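You operate a simulated robot arm through the tools that you are given. There is no shell and no other tool. Be economical: measure what you need, move in short steps, check, and stop when the job is done.

You are at the controls of a simulated robot arm. One attempt, no reset.

## Task
Take the ticket on the top of the low stand and put it away on the upper shelf of the grey rack.

The check looks at the end state, three seconds after you hand in, the way a careful person would. Anything else that was tipped, shoved, dropped, spilled or broken makes it a failure.

## Robot
A 6-joint arm with a two-finger parallel gripper on a trunk, on a base that drives. Base frame: it is fixed to the floor where the robot stands at the start and does not move with it; the origin is under the middle of the robot, x ahead of it, y to its left, z up. Readings come in mm, degrees, newtons and seconds.
With the tool pointing down near the work surface it reaches from about 320 to 700 mm from the robot's upright axis, wherever it stands. Its first joint turns from -166.0 to 166.0 degrees. Places, roughly: upper shelf of the grey rack [600, -3800, 600]. Payload 4.1 kg.
The TCP is the grasp point between the finger pads, 23 mm short of the fingertips. In the tool frame z runs along the fingers and y along their closing line. Largest opening 94 mm; finger width 38, thickness 10; the body of the gripper, 54 by 96 mm, starts 39 mm behind the TCP.
Orientation is that of the tool frame in the base frame, as a unit quaternion [x, y, z, w]. With the fingers straight down and closing along the base's y, the tool's x points along the base's -x, its y along +y and its z along -z.

## Interface
- The arm moves only by the tool send_rows. Its argument "series" is a list of rows, each a list of 3 entries, a list of its own where there are three numbers: the turn, a rotation vector about the tool's x, y, z in rad, then the shift along the tool's x, y, z in mm, then the gripper command, from -1 (shut) to 1 (fully open), values between in proportion. In form: [[[rx, ry, rz], [tx, ty, tz], hand], ...]. A call has 1 to 10 rows; each row is the pose to reach, as a shift and turn from the pose commanded when the call began, along the tool's axes at that moment. A row lasts 0.2 s, in which the tool goes at most 50 mm and 8.6 degrees; a call with a longer step from one row to the next is refused whole, and so is a gripper value outside its range. A pose out of reach is approached as far as the arm can. The call stops where the force on the tool passes 40 N (or 10 N more than at its start, if that is more) or the arm is blocked; 0.2 s more then pass. The fingers move at their own pace (about 45 mm/s each) and stop on an object; they squeeze with about 34 N. The grip force told is the motor's: it shows also when the fingers shut on nothing. Time passes only in rows, and 0.2 s behind the last, so rows that repeat a pose let the fingers close. It gives the time, the measured TCP pose, the force on the tool (base axes), the opening and the grip force at its end, in the units of the frame above (readings bear some noise), and new pictures: "show" is both (left out), scene, wrist or none.
- Cameras (640 x 400 px; columns grow to the right, rows downward): "scene" is now at [5, 155.1, 1302.9]; the picture's right is [-0.32, -0.95, 0.00], its down [-0.75, 0.26, -0.60] and it looks along [0.57, -0.20, -0.80] (base axes); focal length 281 px, centre (320, 200). "wrist" rides on the gripper at [86, 16, -75] in the tool frame; the picture's right is [-0.18, 0.98, 0.00], its down [-0.58, -0.11, -0.81] and it looks along [-0.79, -0.15, 0.59] (tool axes); focal length 243 px, centre (320, 200). There is no depth. A picture from a camera that has moved, and an enlarged one, comes with that camera's place and axes in the base frame and with its lens. The place of the scene camera against the robot may be out by one fixed shift of up to 18 mm in any direction.
- raise_lower(by): slides the trunk up (or, below 0, down) by that many mm; the arm and the scene camera ride with it, the base frame stays. It gives what a move gives, with no picture.
- steer(legs): drives the robot by 1 to 6 legs, each [ahead, turn to the left] in mm and degrees, along the robot's own axes; the way and the turn of a leg run together, so that a leg with both is an arc; at most 1500 mm and 180 degrees a leg. The arm and the cameras ride along, it lands a little off, and it stops where it bumps. It gives what a move gives, and a new picture of the scene camera.
- pan_tilt(pan, tilt): turns the head with the scene camera to pan (to the left, within 155 degrees either way) and tilt (down, from -29 to 69), counted from straight ahead of the robot. It gives what a move gives, and a new picture of the scene camera.
- close_up(camera, box): a new picture of the part [left, top, right, bottom] of that camera's present view, enlarged. No time passes.
- close_job(): hands the job in; it is judged then, once.

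Go step by step. Nothing tells you exact positions but the pictures and the camera data: compare them with the known pose of the tool, close in by small moves and look again before you grip or let go. The budget is 120 turns and 170 pictures, counting those below and the enlarged ones. Unless the task says otherwise, let go and move clear before handing in, and close with one line.

The tools are called as name(argument=value, ...) on one line, values as JSON. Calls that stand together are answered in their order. send_rows: Moves the arm, as the interface text tells. Its arguments: {"type":"object","properties":{"series":{"type":"array","items":{"type":"array"}},"show":{"type":"string","enum":["both","scene","wrist","none"]}},"required":["series"]} The other tools are called the same way: raise_lower (by) slides the trunk up or down; steer (legs) drives the base; pan_tilt (pan, tilt) turns the head that bears the scene camera; close_up (camera, box) takes an enlarged picture of a part of a camera's view; close_job () hands the job in.

At the start:

```text
t: 0.0
position: [427.7, 49.1, 841.8]
orientation: [0.0, 1.0, 0.0, 0.001]
force: [0.1, 0.3, 1.0]
grip_width: 94.2
grasp_force: 0.0
trunk travel left (down, up): [-275.0, 315.0]
robot x, y, heading: [2.0, 2.4, 0.1]
head pan, tilt: [-19.0, 52.8]
```

scene: 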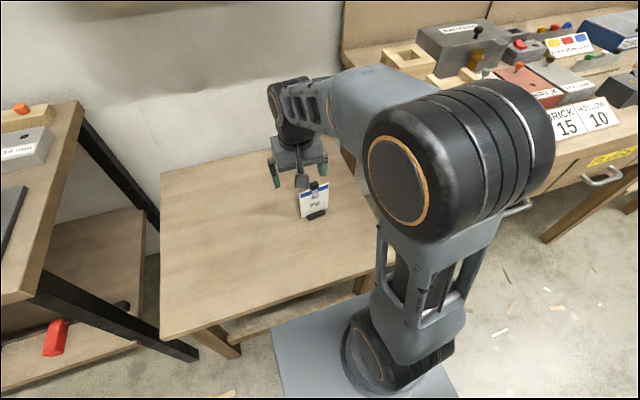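
wrist: 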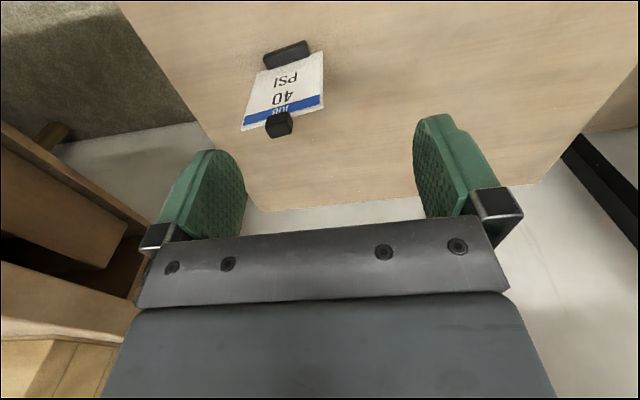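

The ticket seems to be a card standing in a black clip on the low table in front of the robot. I'll look closer from both cameras.

close_up(camera="scene", box=[260, 150, 380, 240])

close_up(camera="wrist", box=[200, 20, 360, 150])

```text
4.44 times, centred on (320, 195) of scene
camera zoom: at [5.0, 155.1, 1302.9], right [-0.32, -0.95, 0.0], down [-0.75, 0.26, -0.6], along [0.57, -0.2, -0.8], focal length 1249 px, centre (320, 222)
```

zoom: 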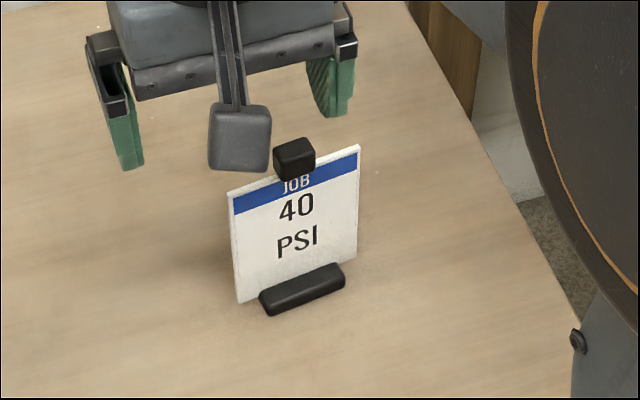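

```text
3.08 times, centred on (280, 85) of wrist
camera zoom: at [340.2, 65.1, 914.9], right [0.18, 0.98, 0.0], down [0.58, -0.11, 0.81], along [0.79, -0.15, -0.59], focal length 746 px, centre (443, 554)
```

zoom: 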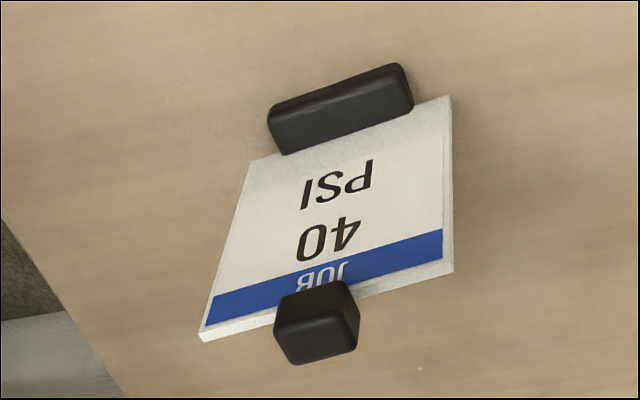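

The ticket is an upright card, about 88 wide and 125 high, facing the robot near (472, 0). It has a foot and a black knob on its top edge at about z = 720. I'll turn the gripper so it closes across the card's thickness, and view it edge-on.

send_rows(series=[[[0, 0, 0.148], [0, 0, 0], 1], [[0, 0, 0.296], [0, 0, 0], 1], [[0, 0, 0.444], [0, 0, 0], 1], [[0, 0, 0.592], [0, 0, 0], 1], [[0, 0, 0.74], [0, 0, 0], 1], [[0, 0, 0.888], [0, 0, 0], 1], [[0, 0, 1.036], [0, 0, 0], 1], [[0, 0, 1.184], [0, 0, 0], 1], [[0, 0, 1.332], [0, 0, 0], 1], [[0, 0, 1.48], [0, 0, 0], 1]])

```text
t: 2.2
position: [425.7, 47.8, 841.3]
orientation: [0.676, 0.737, 0.0, 0.0]
force: [0.0, -0.9, -0.4]
grip_width: 93.7
grasp_force: 0.0
trunk travel left (down, up): [-275.0, 315.0]
robot x, y, heading: [0.6, -2.7, 0.2]
head pan, tilt: [-19.0, 52.8]
camera scene: at [5.0, 155.1, 1302.9], right [-0.32, -0.95, 0.0], down [-0.75, 0.26, -0.6], along [0.57, -0.2, -0.8], focal length 281 px, centre (320, 200)
camera wrist: at [435.2, 136.3, 914.8], right [1.0, -0.1, 0.0], down [-0.06, -0.59, 0.81], along [-0.08, -0.8, -0.59], focal length 243 px, centre (320, 200)
```

scene: 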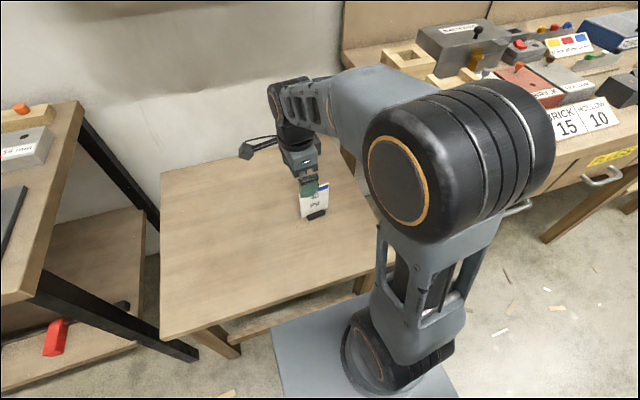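
wrist: 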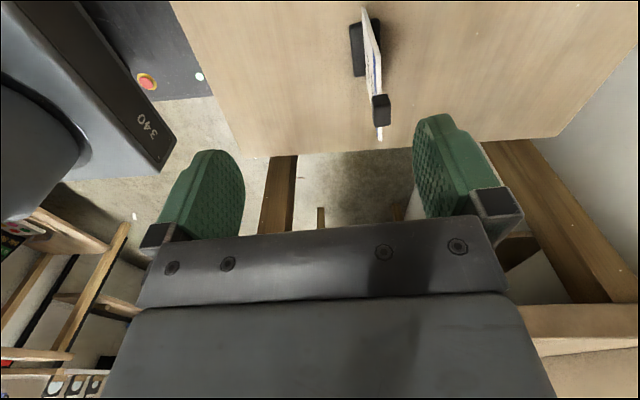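

close_up(camera="wrist", box=[300, 0, 440, 150])

```text
2.67 times, centred on (370, 75) of wrist
camera zoom: at [435.2, 136.3, 914.8], right [1.0, -0.1, 0.0], down [-0.06, -0.59, 0.81], along [-0.08, -0.8, -0.59], focal length 647 px, centre (187, 533)
```

zoom: 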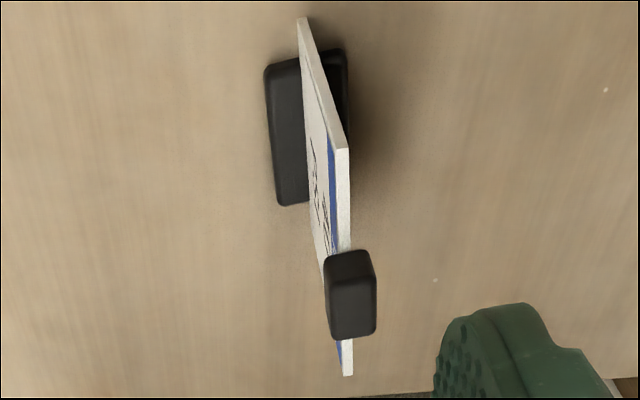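

The knob straddles the card's top edge at about (478, -1), with its top near z = 727. I'll move above it and look again.

send_rows(series=[[[0, 0, 0], [-27, 24, 0], 1], [[0, 0, 0], [-53, 48, 0], 1], [[0, 0, 0], [-53, 48, 40], 1]])

close_up(camera="wrist", box=[200, 40, 440, 190])

```text
t: 3.0
position: [479.3, -0.9, 801.3]
orientation: [0.675, 0.738, 0.001, -0.001]
force: [0.2, -0.8, 0.8]
grip_width: 93.9
grasp_force: 0.0
trunk travel left (down, up): [-275.0, 315.0]
robot x, y, heading: [-0.9, 0.7, -0.1]
head pan, tilt: [-19.0, 52.8]
camera scene: at [4.8, 155.0, 1303.0], right [-0.32, -0.95, 0.0], down [-0.75, 0.26, -0.6], along [0.57, -0.2, -0.8], focal length 281 px, centre (320, 200)
camera wrist: at [487.4, 88.0, 874.3], right [1.0, -0.09, 0.0], down [-0.06, -0.59, 0.81], along [-0.08, -0.8, -0.59], focal length 243 px, centre (320, 200)
```

scene: 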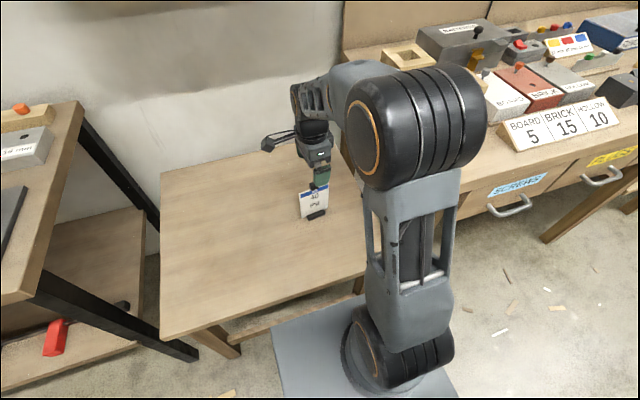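
wrist: 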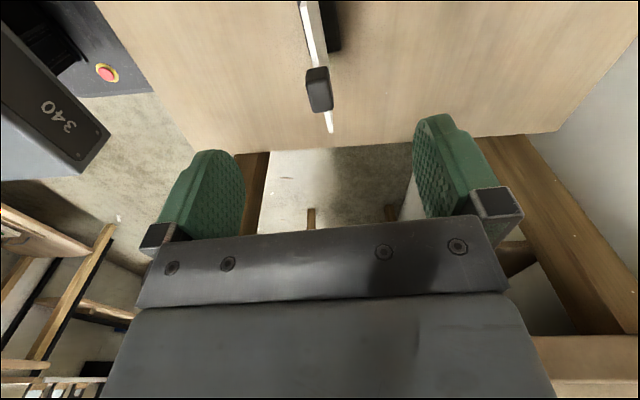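

```text
2.67 times, centred on (320, 115) of wrist
camera zoom: at [487.4, 88.0, 874.3], right [1.0, -0.09, 0.0], down [-0.06, -0.59, 0.81], along [-0.08, -0.8, -0.59], focal length 647 px, centre (320, 427)
```

zoom: 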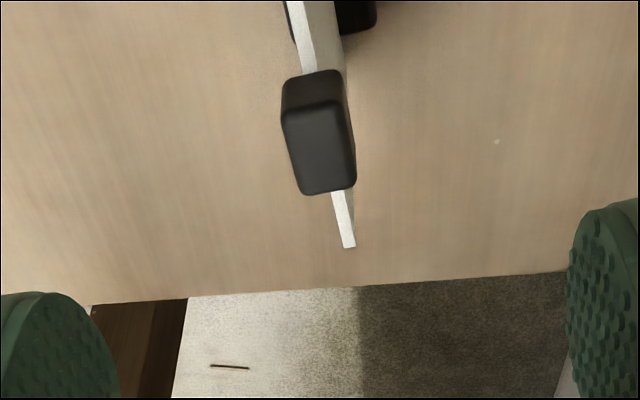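

Aligned over the knob to within about 2 mm. I'll come down with the fingers straddling it, then check.

send_rows(series=[[[0, 0, 0], [1, 0, 30], 1], [[0, 0, 0], [1, 0, 55], 1], [[0, 0, 0], [1, 0, 75], 1], [[0, 0, 0], [1, 0, 86], 1]])

close_up(camera="scene", box=[260, 130, 380, 230])

```text
t: 4.0
position: [481.1, -0.0, 715.4]
orientation: [0.674, 0.739, 0.0, 0.0]
force: [-0.9, -0.6, -0.2]
grip_width: 94.2
grasp_force: 0.0
trunk travel left (down, up): [-275.0, 315.0]
robot x, y, heading: [0.8, -1.6, -0.1]
head pan, tilt: [-19.0, 52.8]
camera scene: at [5.0, 155.1, 1302.9], right [-0.32, -0.95, 0.0], down [-0.75, 0.26, -0.6], along [0.57, -0.2, -0.8], focal length 281 px, centre (320, 200)
camera wrist: at [487.6, 89.3, 788.8], right [1.0, -0.09, 0.0], down [-0.06, -0.59, 0.81], along [-0.08, -0.8, -0.59], focal length 243 px, centre (320, 200)
```

scene: 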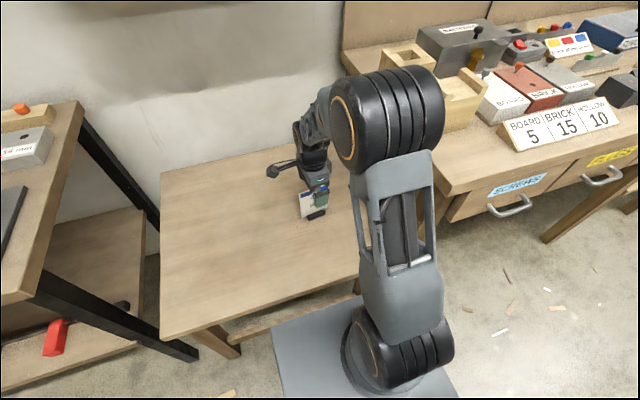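
wrist: 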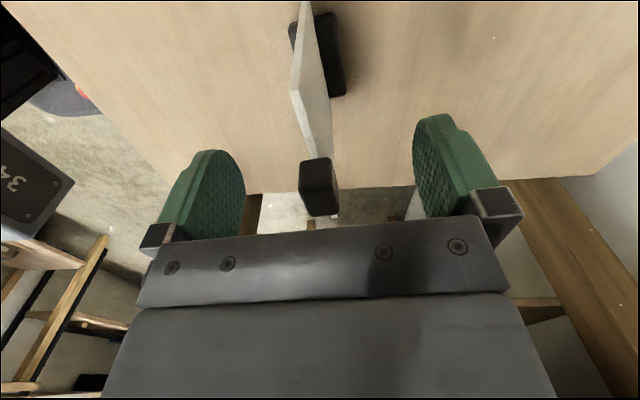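

```text
4.00 times, centred on (320, 180) of scene
camera zoom: at [5.0, 155.1, 1302.9], right [-0.32, -0.95, 0.0], down [-0.75, 0.26, -0.6], along [0.57, -0.2, -0.8], focal length 1124 px, centre (320, 280)
```

zoom: 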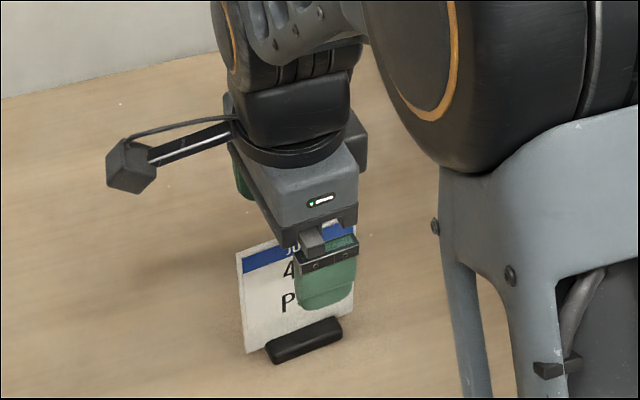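

The knob is centred between the fingers at TCP height, so I'll close on it.

send_rows(series=[[[0, 0, 0], [0, 0, 0], 0], [[0, 0, 0], [0, 0, 0], -0.4], [[0, 0, 0], [0, 0, 0], -1], [[0, 0, 0], [0, 0, 0], -1], [[0, 0, 0], [0, 0, 0], -1], [[0, 0, 0], [0, 0, 0], -1], [[0, 0, 0], [0, 0, 0], -1]])

```text
t: 5.6
position: [480.1, 1.3, 716.6]
orientation: [0.675, 0.738, 0.0, 0.0]
force: [0.0, -1.0, 0.4]
grip_width: 15.5
grasp_force: 34.1
trunk travel left (down, up): [-275.0, 315.0]
robot x, y, heading: [2.6, 4.7, -0.2]
head pan, tilt: [-19.0, 52.8]
camera scene: at [5.0, 155.1, 1302.9], right [-0.32, -0.95, 0.0], down [-0.75, 0.26, -0.6], along [0.57, -0.2, -0.8], focal length 281 px, centre (320, 200)
camera wrist: at [487.6, 89.3, 789.1], right [1.0, -0.09, 0.0], down [-0.06, -0.59, 0.81], along [-0.08, -0.8, -0.59], focal length 243 px, centre (320, 200)
```

scene: 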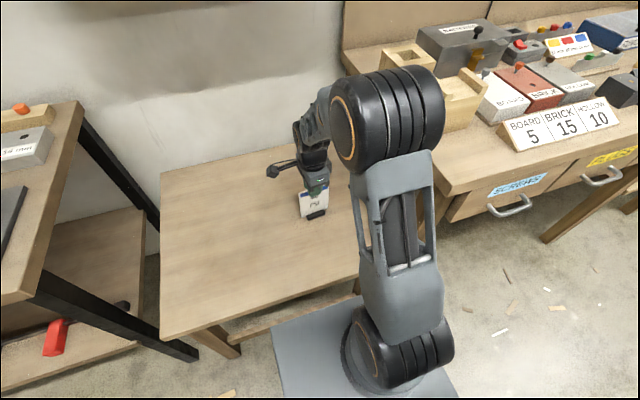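
wrist: 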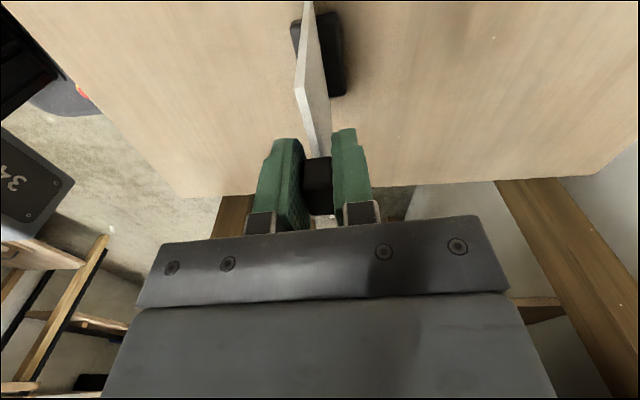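

Gripped at 15.5 mm width and 34 N. I'll lift gently and check.

send_rows(series=[[[0, 0, 0], [0, 0, -10], -1], [[0, 0, 0], [0, 0, -30], -1], [[0, 0, 0], [0, 0, -70], -1], [[0, 0, 0], [0, 0, -110], -1], [[0, 0, 0], [0, 0, -140], -1]])

```text
t: 6.8
position: [479.7, 1.5, 856.7]
orientation: [0.674, 0.738, 0.0, 0.0]
force: [0.2, 0.5, -0.9]
grip_width: 15.5
grasp_force: 33.9
trunk travel left (down, up): [-275.0, 315.0]
robot x, y, heading: [3.8, 0.5, 0.1]
head pan, tilt: [-19.0, 52.8]
camera scene: at [5.1, 155.1, 1302.9], right [-0.32, -0.95, 0.0], down [-0.75, 0.26, -0.6], along [0.57, -0.2, -0.8], focal length 281 px, centre (320, 200)
camera wrist: at [487.0, 89.9, 929.7], right [1.0, -0.09, 0.0], down [-0.06, -0.59, 0.81], along [-0.08, -0.8, -0.59], focal length 243 px, centre (320, 200)
```

scene: 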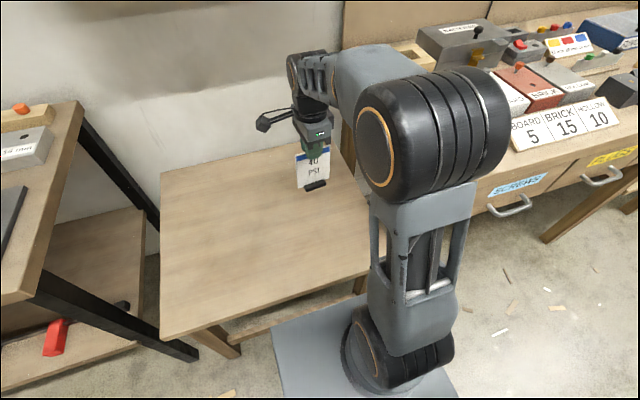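
wrist: 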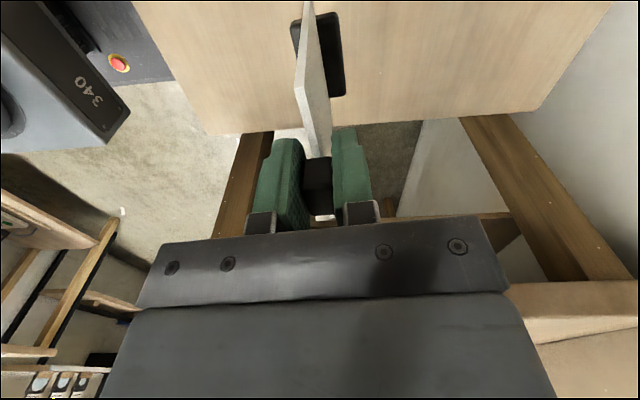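

The ticket is held firmly. Now I'll look toward the grey rack, which is far to the right (y ≈ -3800), to plan the drive.

pan_tilt(pan=-85, tilt=18)

pan_tilt(pan=-130, tilt=35)

```text
t: 8.2
position: [479.8, 1.4, 855.7]
orientation: [0.674, 0.738, 0.0, -0.001]
force: [0.3, -0.3, -0.7]
grip_width: 15.4
grasp_force: 33.6
trunk travel left (down, up): [-275.0, 315.0]
robot x, y, heading: [-0.6, -0.4, -0.0]
head pan, tilt: [-85.0, 18.0]
camera scene: at [-57.0, 86.3, 1355.5], right [-1.0, -0.09, 0.0], down [-0.03, 0.31, -0.95], along [0.08, -0.95, -0.31], focal length 281 px, centre (320, 200)
```

scene: 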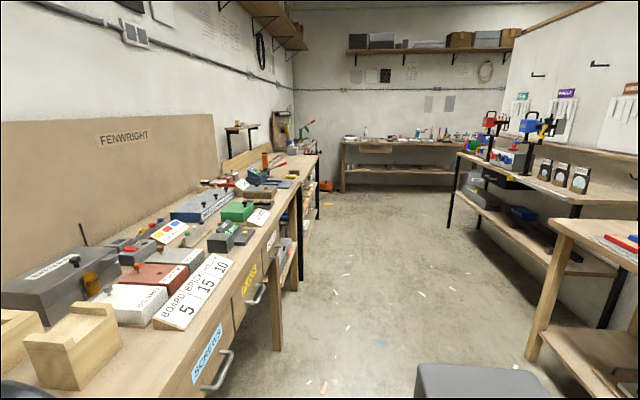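

```text
t: 9.3
position: [479.6, 1.3, 856.1]
orientation: [0.674, 0.739, 0.0, 0.0]
force: [0.0, -0.5, -1.0]
grip_width: 15.5
grasp_force: 33.7
trunk travel left (down, up): [-275.0, 315.0]
robot x, y, heading: [-2.6, -3.6, 0.2]
head pan, tilt: [-130.0, 35.0]
camera scene: at [-121.8, 111.8, 1328.4], right [-0.77, 0.64, 0.0], down [0.37, 0.44, -0.82], along [-0.53, -0.63, -0.57], focal length 281 px, centre (320, 200)
```

scene: 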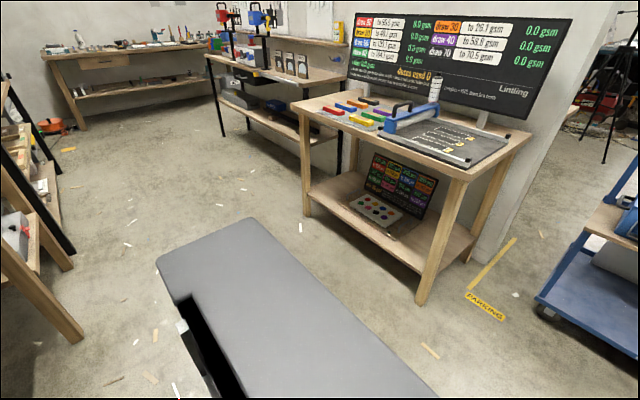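

pan_tilt(pan=-85, tilt=18)

close_up(camera="scene", box=[220, 100, 380, 220])

```text
t: 10.4
position: [478.6, 2.1, 856.4]
orientation: [0.675, 0.738, 0.0, 0.0]
force: [-0.2, -0.2, -1.3]
grip_width: 15.6
grasp_force: 33.6
trunk travel left (down, up): [-275.0, 315.0]
robot x, y, heading: [-0.1, -1.5, -0.1]
head pan, tilt: [-85.0, 18.0]
camera scene: at [-57.2, 86.3, 1355.5], right [-1.0, -0.09, 0.0], down [-0.03, 0.31, -0.95], along [0.08, -0.95, -0.31], focal length 281 px, centre (320, 200)
```

scene: 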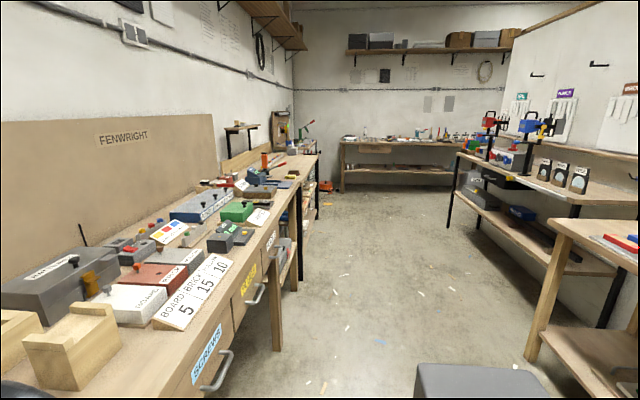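

```text
3.33 times, centred on (300, 160) of scene
camera zoom: at [-57.2, 86.3, 1355.5], right [-1.0, -0.09, 0.0], down [-0.03, 0.31, -0.95], along [0.08, -0.95, -0.31], focal length 937 px, centre (387, 333)
```

zoom: 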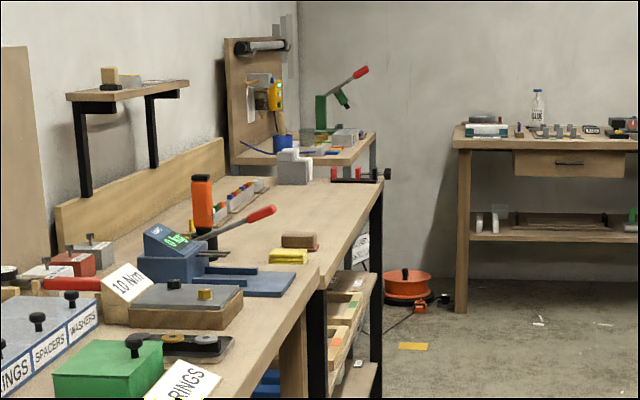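

The rack stands at the far left, just past the long bench. The corridor runs from about x = -1100 to x = 300. Before backing away from the stand I'll check what is behind me.

pan_tilt(pan=-155, tilt=60)

pan_tilt(pan=155, tilt=45)

```text
t: 11.8
position: [479.2, 1.6, 855.6]
orientation: [0.674, 0.739, 0.0, 0.0]
force: [-0.4, 0.1, -1.3]
grip_width: 15.5
grasp_force: 33.9
trunk travel left (down, up): [-275.0, 315.0]
robot x, y, heading: [1.1, 1.5, 0.1]
head pan, tilt: [-154.7, 60.0]
camera scene: at [-125.5, 150.7, 1294.1], right [-0.43, 0.9, 0.0], down [0.78, 0.37, -0.5], along [-0.45, -0.21, -0.87], focal length 281 px, centre (320, 200)
```

scene: 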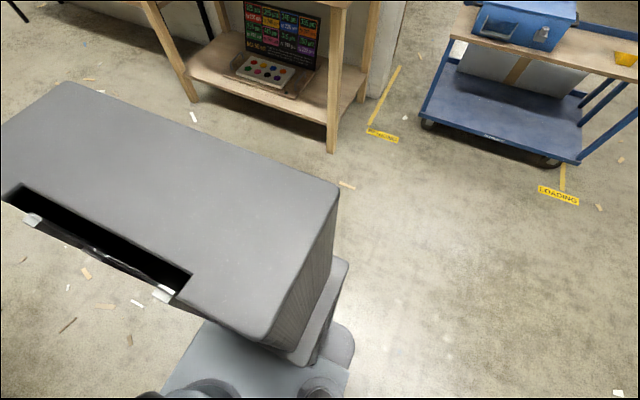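

```text
t: 16.0
position: [479.2, 1.9, 856.1]
orientation: [0.675, 0.738, 0.0, 0.0]
force: [0.1, 0.8, -1.6]
grip_width: 15.3
grasp_force: 33.7
trunk travel left (down, up): [-275.0, 315.0]
robot x, y, heading: [1.0, -4.4, 0.1]
head pan, tilt: [154.7, 45.0]
camera scene: at [-138.7, 214.0, 1313.6], right [0.43, 0.9, 0.0], down [0.64, -0.3, -0.71], along [-0.64, 0.3, -0.71], focal length 281 px, centre (320, 200)
```

scene: 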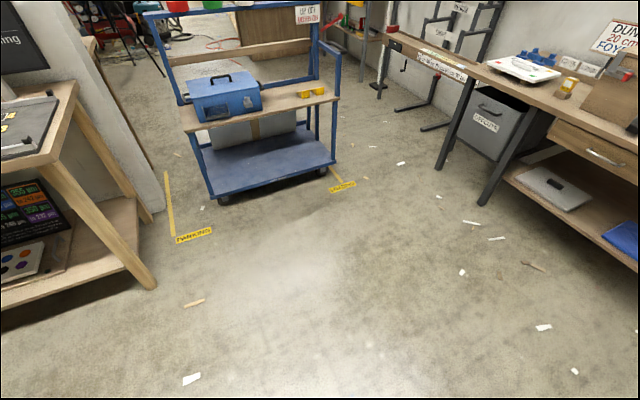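

Behind is clear for about a metre. I'll back off the stand, turn right, and drive down the corridor, stopping short to inspect the rack.

pan_tilt(pan=0, tilt=30)

steer(legs=[[-450, 0], [0, -90]])

```text
t: 18.4
position: [479.2, 1.0, 855.9]
orientation: [0.674, 0.738, 0.0, 0.0]
force: [-0.2, 0.2, -1.2]
grip_width: 15.4
grasp_force: 33.5
trunk travel left (down, up): [-275.0, 315.0]
robot x, y, heading: [-1.1, -0.7, -0.2]
head pan, tilt: [0.0, 30.0]
camera scene: at [25.2, 179.3, 1336.2], right [0.0, -1.0, 0.0], down [-0.5, 0.0, -0.87], along [0.87, 0.0, -0.5], focal length 281 px, centre (320, 200)
```

scene: 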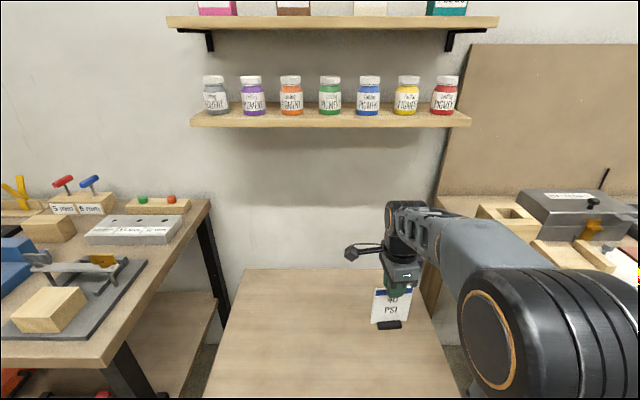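

```text
t: 24.9
position: [-444.0, -478.7, 855.6]
orientation: [0.999, 0.052, 0.0, 0.0]
force: [-0.3, 0.0, -0.3]
grip_width: 0.0
grasp_force: 33.9
trunk travel left (down, up): [-275.0, 315.0]
robot x, y, heading: [-453.5, 0.8, -89.2]
head pan, tilt: [0.0, 30.0]
camera scene: at [-289.5, -15.2, 1336.2], right [-1.0, -0.01, 0.0], down [-0.01, 0.5, -0.87], along [0.01, -0.87, -0.5], focal length 281 px, centre (320, 200)
```

scene: 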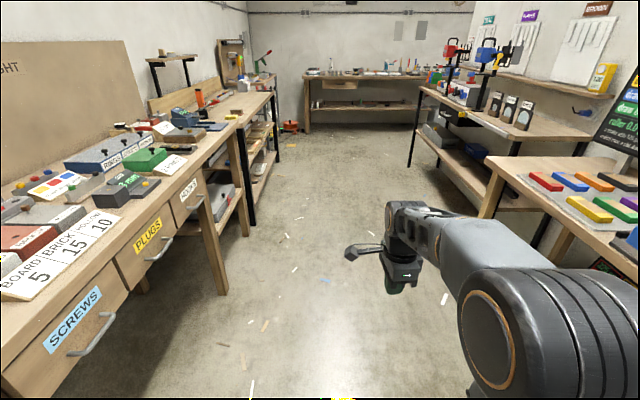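

The grip now reads 0: the ticket slipped out during the drive. I'll stop and search the floor and table.

pan_tilt(pan=0, tilt=65)

pan_tilt(pan=80, tilt=50)

```text
t: 25.9
position: [-444.3, -478.3, 856.0]
orientation: [0.999, 0.051, 0.0, 0.001]
force: [0.3, -1.4, -1.0]
grip_width: 0.0
grasp_force: 33.9
trunk travel left (down, up): [-275.0, 315.0]
robot x, y, heading: [-450.5, -1.0, -89.4]
head pan, tilt: [0.0, 65.0]
camera scene: at [-289.8, 14.4, 1288.6], right [-1.0, -0.01, 0.0], down [-0.01, 0.91, -0.42], along [0.0, -0.42, -0.91], focal length 281 px, centre (320, 200)
```

scene: 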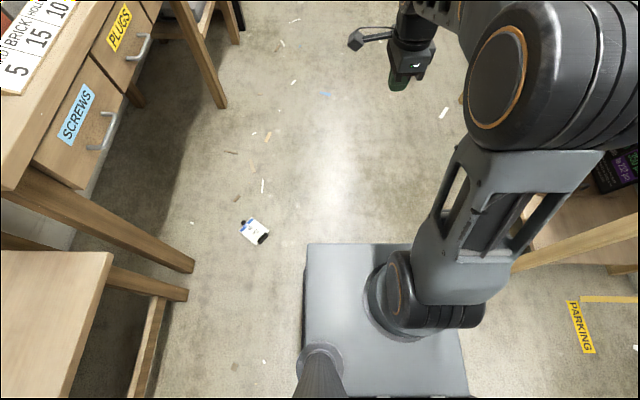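

```text
t: 27.5
position: [-443.8, -477.8, 855.4]
orientation: [0.999, 0.052, 0.0, 0.0]
force: [0.3, -0.5, -0.1]
grip_width: 0.1
grasp_force: 33.4
trunk travel left (down, up): [-275.0, 315.0]
robot x, y, heading: [-451.0, 1.1, -89.4]
head pan, tilt: [80.0, 50.0]
camera scene: at [-214.6, 62.7, 1306.6], right [-0.16, -0.99, 0.0], down [-0.76, 0.12, -0.64], along [0.63, -0.1, -0.77], focal length 281 px, centre (320, 200)
```

scene: 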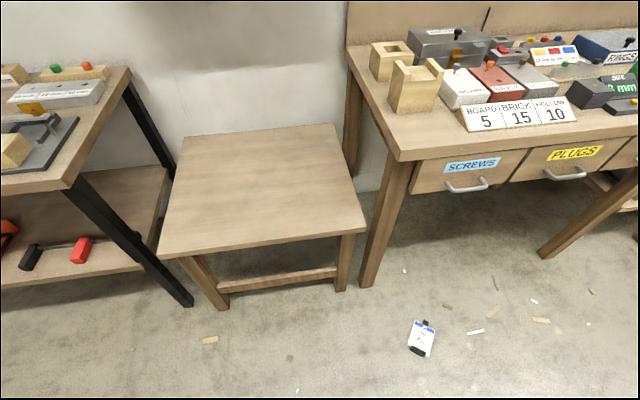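

The ticket lies on the floor near (25, -414) and looks intact. I'll zoom in to see how it's lying and plan to pick it up from there.

close_up(camera="scene", box=[380, 300, 470, 370])

raise_lower(by=-100)

```text
5.71 times, centred on (425, 335) of scene
camera zoom: at [-214.6, 62.7, 1306.6], right [-0.16, -0.99, 0.0], down [-0.76, 0.12, -0.64], along [0.63, -0.1, -0.77], focal length 1606 px, centre (-280, -571)
```

zoom: 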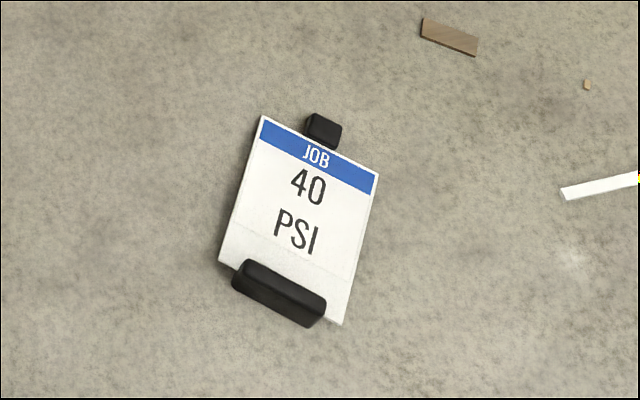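

```text
t: 28.8
position: [-444.0, -478.0, 755.6]
orientation: [0.999, 0.051, -0.001, 0.0]
force: [-0.4, 0.8, -0.3]
grip_width: 0.2
grasp_force: 34.2
trunk travel left (down, up): [-175.0, 415.0]
robot x, y, heading: [-450.6, 0.8, -89.2]
head pan, tilt: [80.0, 50.0]
```

It lies face up with its top pointing away from me, toward about -37°. I'll turn to face it and stop about 500 mm short, then grip the knob from above.

steer(legs=[[0, 49], [190, 0]])

pan_tilt(pan=-10, tilt=62)

```text
t: 32.6
position: [60.3, -432.9, 756.6]
orientation: [0.888, 0.46, 0.0, 0.0]
force: [0.5, 0.0, 0.1]
grip_width: 0.3
grasp_force: 33.5
trunk travel left (down, up): [-175.0, 415.0]
robot x, y, heading: [-305.4, -123.6, -40.4]
head pan, tilt: [80.0, 50.0]
camera scene: at [-189.1, 103.8, 1206.7], right [0.64, -0.77, 0.0], down [-0.59, -0.49, -0.64], along [0.5, 0.41, -0.77], focal length 281 px, centre (320, 200)
```

scene: 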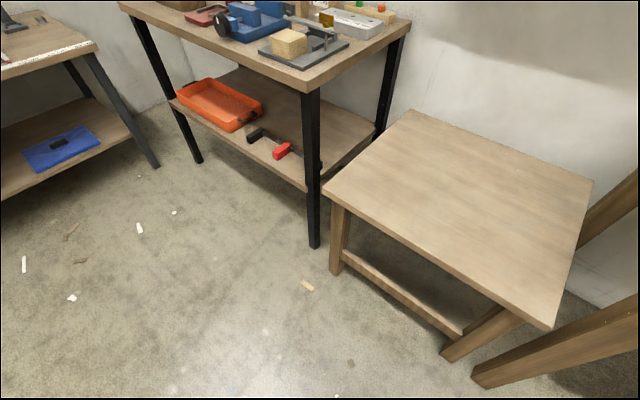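

```text
t: 34.2
position: [61.5, -432.9, 755.9]
orientation: [0.888, 0.46, -0.001, 0.0]
force: [0.6, -0.4, 0.0]
grip_width: 0.0
grasp_force: 33.9
trunk travel left (down, up): [-175.0, 415.0]
robot x, y, heading: [-306.6, -125.8, -40.6]
head pan, tilt: [-10.0, 62.0]
camera scene: at [-207.3, 5.1, 1191.8], right [-0.77, -0.64, 0.0], down [-0.56, 0.68, -0.47], along [0.3, -0.36, -0.88], focal length 281 px, centre (320, 200)
```

scene: 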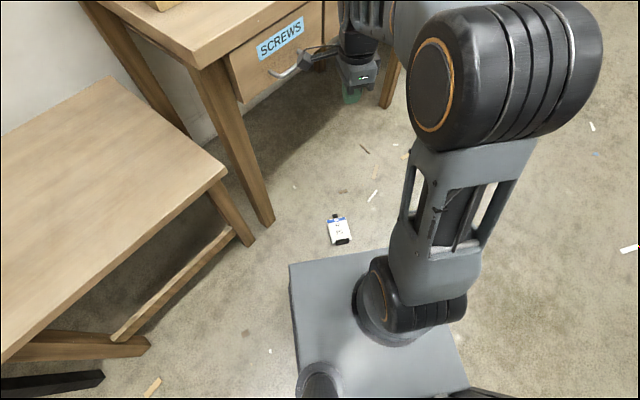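

close_up(camera="scene", box=[300, 200, 380, 260])

close_up(camera="wrist", box=[0, 0, 640, 400])

```text
6.67 times, centred on (340, 230) of scene
camera zoom: at [-207.3, 5.1, 1191.8], right [-0.77, -0.64, 0.0], down [-0.56, 0.68, -0.47], along [0.3, -0.36, -0.88], focal length 1874 px, centre (187, 0)
```

zoom: 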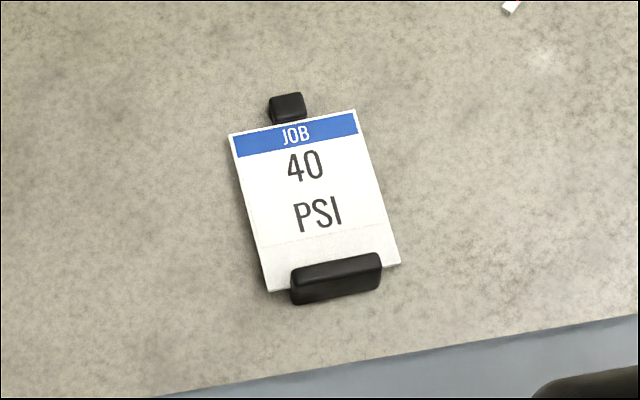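

```text
1.00 times, centred on (320, 200) of wrist
camera zoom: at [123.2, -371.5, 829.3], right [0.7, -0.72, 0.0], down [-0.42, -0.41, 0.81], along [-0.58, -0.56, -0.59], focal length 243 px, centre (320, 200)
```

zoom: 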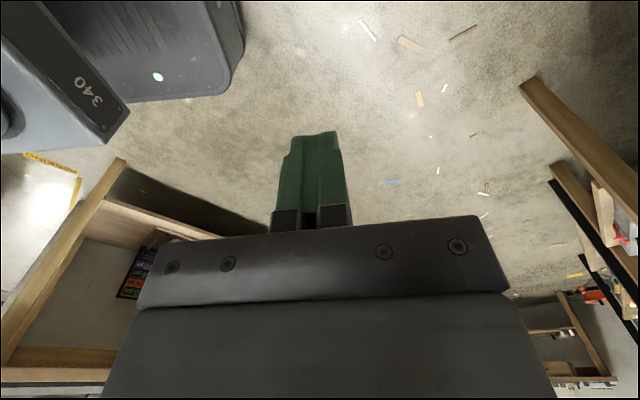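

The knob is at about (88, -457), with the card's top direction at -37°. I'll turn the gripper so it closes across the knob's width with the camera on my side, half-open it, and lower the trunk.

send_rows(series=[[[0, 0, -0.149], [0, 0, 0], 0], [[0, 0, -0.298], [0, 0, 0], 0], [[0, 0, -0.447], [0, 0, 0], 0], [[0, 0, -0.596], [0, 0, 0], 0], [[0, 0, -0.745], [0, 0, 0], 0], [[0, 0, -0.894], [0, 0, 0], 0], [[0, 0, -1.043], [0, 0, 0], 0], [[0, 0, -1.192], [0, 0, 0], 0], [[0, 0, -1.341], [0, 0, 0], 0], [[0, 0, -1.49], [0, 0, 0], 0]], show="wrist")

raise_lower(by=-170)

```text
t: 36.4
position: [60.4, -433.5, 755.7]
orientation: [0.339, 0.941, 0.0, -0.001]
force: [-0.2, -0.5, 0.1]
grip_width: 47.1
grasp_force: 0.2
trunk travel left (down, up): [-175.0, 415.0]
robot x, y, heading: [-307.7, -123.2, -40.3]
head pan, tilt: [-10.0, 62.0]
camera wrist: at [3.8, -365.3, 829.5], right [0.77, 0.64, 0.0], down [0.38, -0.45, 0.81], along [0.52, -0.62, -0.59], focal length 243 px, centre (320, 200)
```

wrist: 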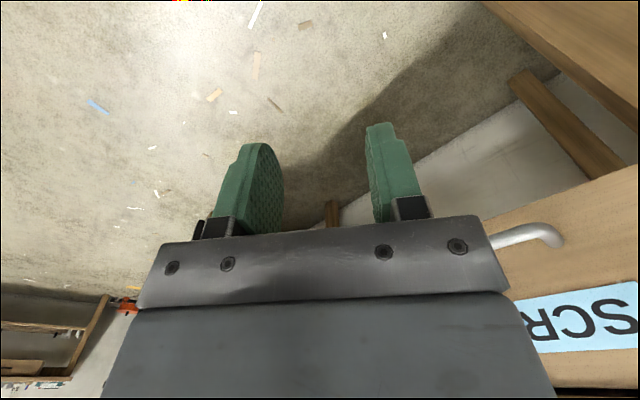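

```text
t: 38.3
position: [60.3, -432.8, 587.0]
orientation: [0.34, 0.94, 0.001, 0.0]
force: [0.3, 0.2, -0.1]
grip_width: 46.9
grasp_force: 0.1
trunk travel left (down, up): [-5.0, 585.0]
robot x, y, heading: [-303.0, -126.1, -40.4]
head pan, tilt: [-10.0, 62.0]
```

send_rows(series=[[[0, 0, -0.047], [-47, -1, 0], 0], [[0, 0, -0.047], [-47, -1, 50], 0], [[0, 0, -0.047], [-47, -1, 100], 0], [[0, 0, -0.047], [-47, -1, 150], 0], [[0, 0, -0.047], [-47, -1, 200], 0], [[0, 0, -0.047], [-47, -1, 250], 0], [[0, 0, -0.047], [-47, -1, 300], 0]])

```text
t: 39.9
position: [96.3, -464.4, 285.6]
orientation: [0.319, 0.948, -0.001, 0.0]
force: [0.0, -0.3, -0.2]
grip_width: 46.8
grasp_force: 0.0
trunk travel left (down, up): [-5.0, 585.0]
robot x, y, heading: [-307.1, -123.0, -40.5]
head pan, tilt: [-10.0, 62.0]
camera scene: at [-207.5, 5.2, 1021.9], right [-0.77, -0.64, 0.0], down [-0.56, 0.68, -0.47], along [0.3, -0.36, -0.88], focal length 281 px, centre (320, 200)
camera wrist: at [36.6, -398.8, 359.5], right [0.74, 0.67, 0.0], down [0.4, -0.44, 0.81], along [0.54, -0.6, -0.59], focal length 243 px, centre (320, 200)
```

scene: 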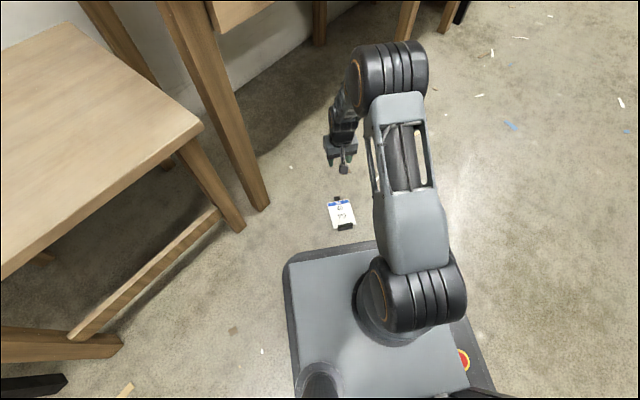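
wrist: 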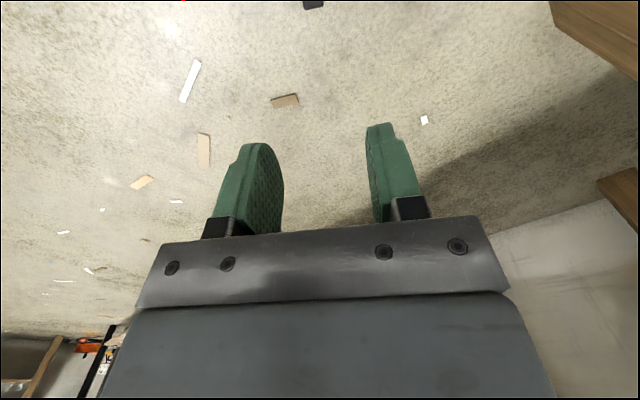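

The arm reaches down well. I'll descend further and measure the knob with the wrist camera.

send_rows(series=[[[0, 0, 0], [10, -6, 45], 0], [[0, 0, 0], [20, -6, 90], 0], [[0, 0, 0], [20, -6, 130], 0], [[0, 0, 0], [20, -6, 165], 0]], show="wrist")

close_up(camera="wrist", box=[200, 0, 440, 150])

```text
t: 40.9
position: [77.2, -456.8, 120.6]
orientation: [0.32, 0.948, 0.0, 0.0]
force: [0.2, -0.2, 0.1]
grip_width: 47.0
grasp_force: 0.1
trunk travel left (down, up): [-5.0, 585.0]
robot x, y, heading: [-303.4, -123.2, -40.4]
head pan, tilt: [-10.0, 62.0]
camera wrist: at [17.2, -391.3, 193.2], right [0.74, 0.67, 0.0], down [0.4, -0.44, 0.81], along [0.54, -0.6, -0.59], focal length 243 px, centre (320, 200)
```

wrist: 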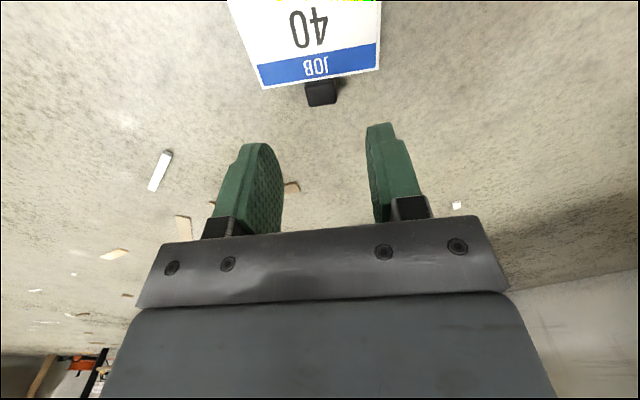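

```text
2.67 times, centred on (320, 75) of wrist
camera zoom: at [17.2, -391.3, 193.2], right [0.74, 0.67, 0.0], down [0.4, -0.44, 0.81], along [0.54, -0.6, -0.59], focal length 647 px, centre (320, 533)
```

zoom: 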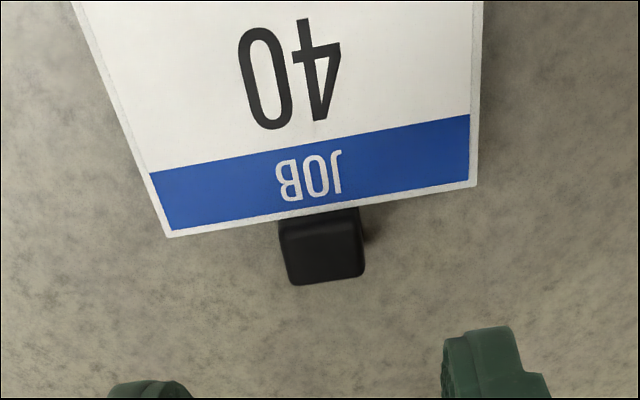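

The knob sits just beyond the card's top edge (edge mid ≈ (80, -462)), so I'll place the fingers 2 mm clear of the card. I'll move over and go down to about z = 27.

send_rows(series=[[[0, 0, 0.02], [-27.5, -3.3, 0], 0], [[0, 0, 0.02], [-27.5, -3.3, 40], 0], [[0, 0, 0.02], [-27.5, -3.3, 65], 0], [[0, 0, 0.02], [-27.5, -3.3, 65], 0]], show="wrist")

close_up(camera="wrist", box=[200, 50, 440, 200])

```text
t: 41.9
position: [96.0, -475.7, 56.5]
orientation: [0.328, 0.945, 0.0, 0.0]
force: [-0.2, 0.7, -0.2]
grip_width: 47.0
grasp_force: 0.0
trunk travel left (down, up): [-5.0, 585.0]
robot x, y, heading: [-300.8, -121.2, -40.5]
head pan, tilt: [-10.0, 62.0]
camera wrist: at [38.7, -409.0, 129.0], right [0.75, 0.66, 0.0], down [0.39, -0.45, 0.81], along [0.53, -0.61, -0.59], focal length 243 px, centre (320, 200)
```

wrist: 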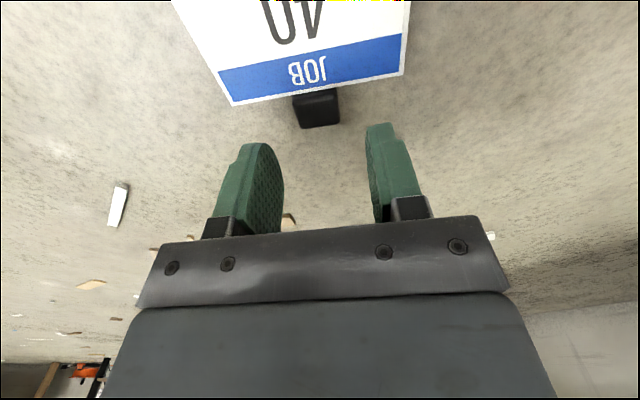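

```text
2.67 times, centred on (320, 125) of wrist
camera zoom: at [38.7, -409.0, 129.0], right [0.75, 0.66, 0.0], down [0.39, -0.45, 0.81], along [0.53, -0.61, -0.59], focal length 647 px, centre (320, 400)
```

zoom: 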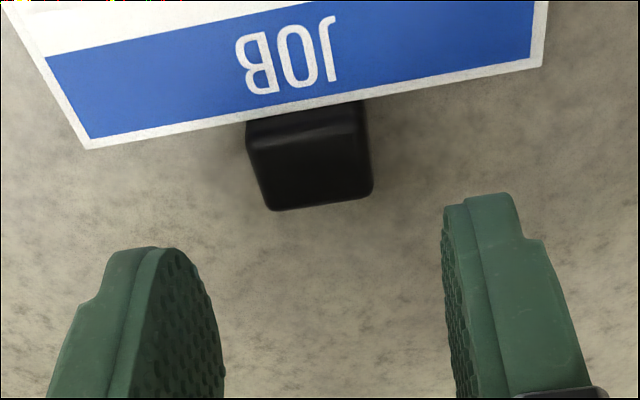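

send_rows(series=[[[0, 0, 0], [-1.5, 1.2, 12], 0], [[0, 0, 0], [-1.5, 1.2, 24], 0], [[0, 0, 0], [-1.5, 1.2, 30.5], 0], [[0, 0, 0], [-1.5, 1.2, 30.5], 0]], show="wrist")

close_up(camera="wrist", box=[200, 50, 440, 200])

```text
t: 42.9
position: [98.9, -476.4, 25.9]
orientation: [0.328, 0.945, 0.0, 0.0]
force: [-0.9, 0.8, 1.0]
grip_width: 47.1
grasp_force: 0.0
trunk travel left (down, up): [-5.0, 585.0]
robot x, y, heading: [-307.4, -124.3, -40.5]
head pan, tilt: [-10.0, 62.0]
camera wrist: at [40.1, -409.6, 99.1], right [0.75, 0.66, 0.0], down [0.39, -0.45, 0.81], along [0.53, -0.61, -0.59], focal length 243 px, centre (320, 200)
```

wrist: 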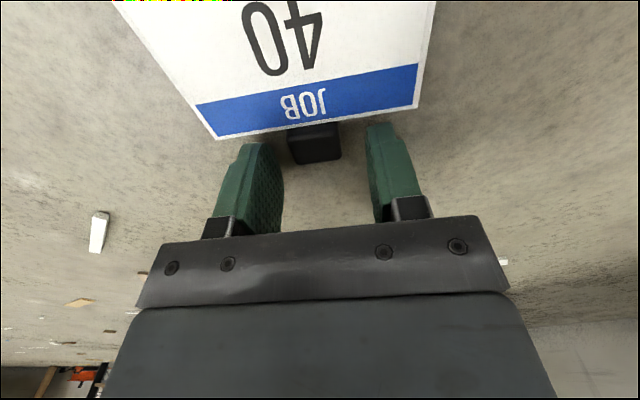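

```text
2.67 times, centred on (320, 125) of wrist
camera zoom: at [40.1, -409.6, 99.1], right [0.75, 0.66, 0.0], down [0.39, -0.45, 0.81], along [0.53, -0.61, -0.59], focal length 647 px, centre (320, 400)
```

zoom: 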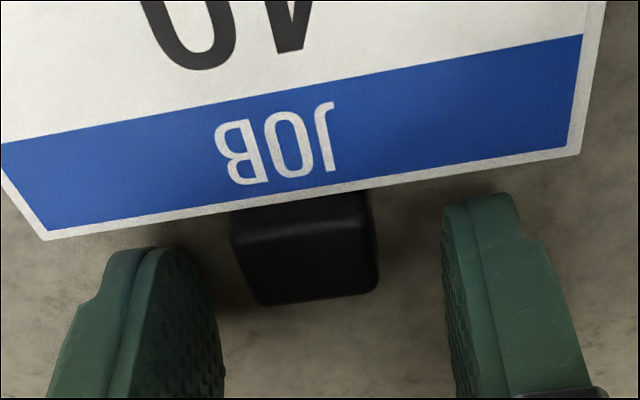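

Fingertips straddle the knob and clear both card and floor. Closing.

send_rows(series=[[[0, 0, 0], [0, 0, 0], -0.5], [[0, 0, 0], [0, 0, 0], -1], [[0, 0, 0], [0, 0, 0], -1], [[0, 0, 0], [0, 0, 0], -1], [[0, 0, 0], [0, 0, 0], -1]], show="wrist")

close_up(camera="wrist", box=[200, 50, 440, 200])

```text
t: 44.1
position: [98.8, -476.5, 26.0]
orientation: [0.328, 0.945, 0.0, 0.0]
force: [-0.1, 0.0, -0.8]
grip_width: 23.1
grasp_force: 34.1
trunk travel left (down, up): [-5.0, 585.0]
robot x, y, heading: [-303.5, -122.4, -40.4]
head pan, tilt: [-10.0, 62.0]
camera wrist: at [40.1, -409.6, 99.2], right [0.75, 0.66, 0.0], down [0.39, -0.45, 0.81], along [0.53, -0.61, -0.59], focal length 243 px, centre (320, 200)
```

wrist: 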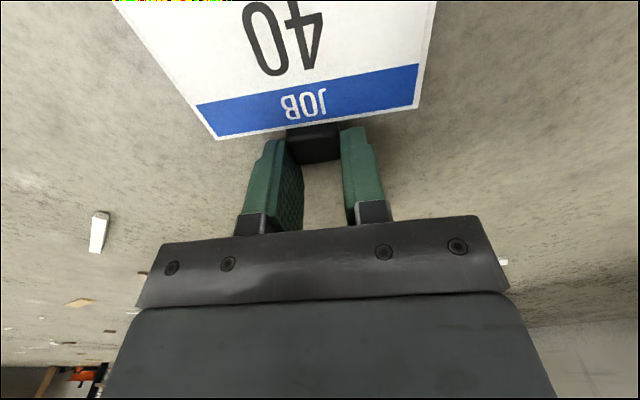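

```text
2.67 times, centred on (320, 125) of wrist
camera zoom: at [40.1, -409.6, 99.2], right [0.75, 0.66, 0.0], down [0.39, -0.45, 0.81], along [0.53, -0.61, -0.59], focal length 647 px, centre (320, 400)
```

zoom: 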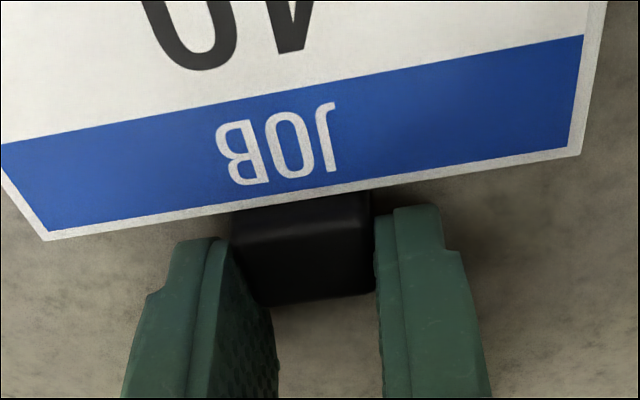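

Gripped at 23 mm. Slow lift and check.

send_rows(series=[[[0, 0, 0], [0, 0, -5], -1], [[0, 0, 0], [0, 0, -15], -1], [[0, 0, 0], [0, 0, -30], -1], [[0, 0, 0], [0, 0, -50], -1], [[0, 0, 0], [0, 0, -75], -1], [[0, 0, 0], [0, 0, -100], -1], [[0, 0, 0], [0, 0, -130], -1], [[0, 0, 0], [0, 0, -160], -1], [[0, 0, 0], [0, 0, -190], -1], [[0, 0, 0], [0, 0, -220], -1]])

```text
t: 46.3
position: [97.7, -475.5, 245.8]
orientation: [0.328, 0.945, 0.001, -0.002]
force: [0.0, -0.2, -0.9]
grip_width: 23.4
grasp_force: 33.8
trunk travel left (down, up): [-5.0, 585.0]
robot x, y, heading: [-306.8, -126.8, -40.2]
head pan, tilt: [-10.0, 62.0]
camera scene: at [-207.2, 4.9, 1021.7], right [-0.77, -0.64, 0.0], down [-0.56, 0.68, -0.47], along [0.3, -0.36, -0.88], focal length 281 px, centre (320, 200)
camera wrist: at [39.6, -409.3, 319.4], right [0.75, 0.66, 0.0], down [0.39, -0.45, 0.81], along [0.53, -0.61, -0.59], focal length 243 px, centre (320, 200)
```

scene: 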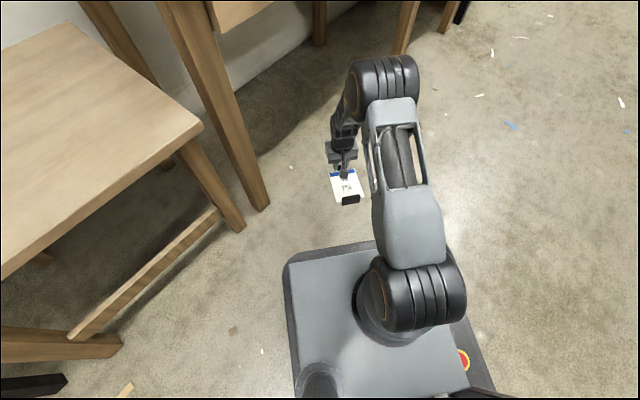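
wrist: 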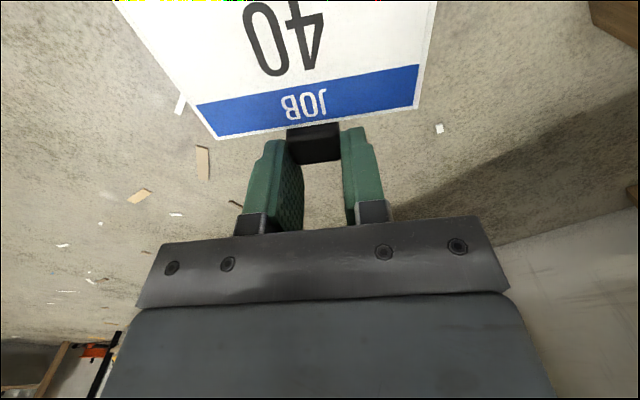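

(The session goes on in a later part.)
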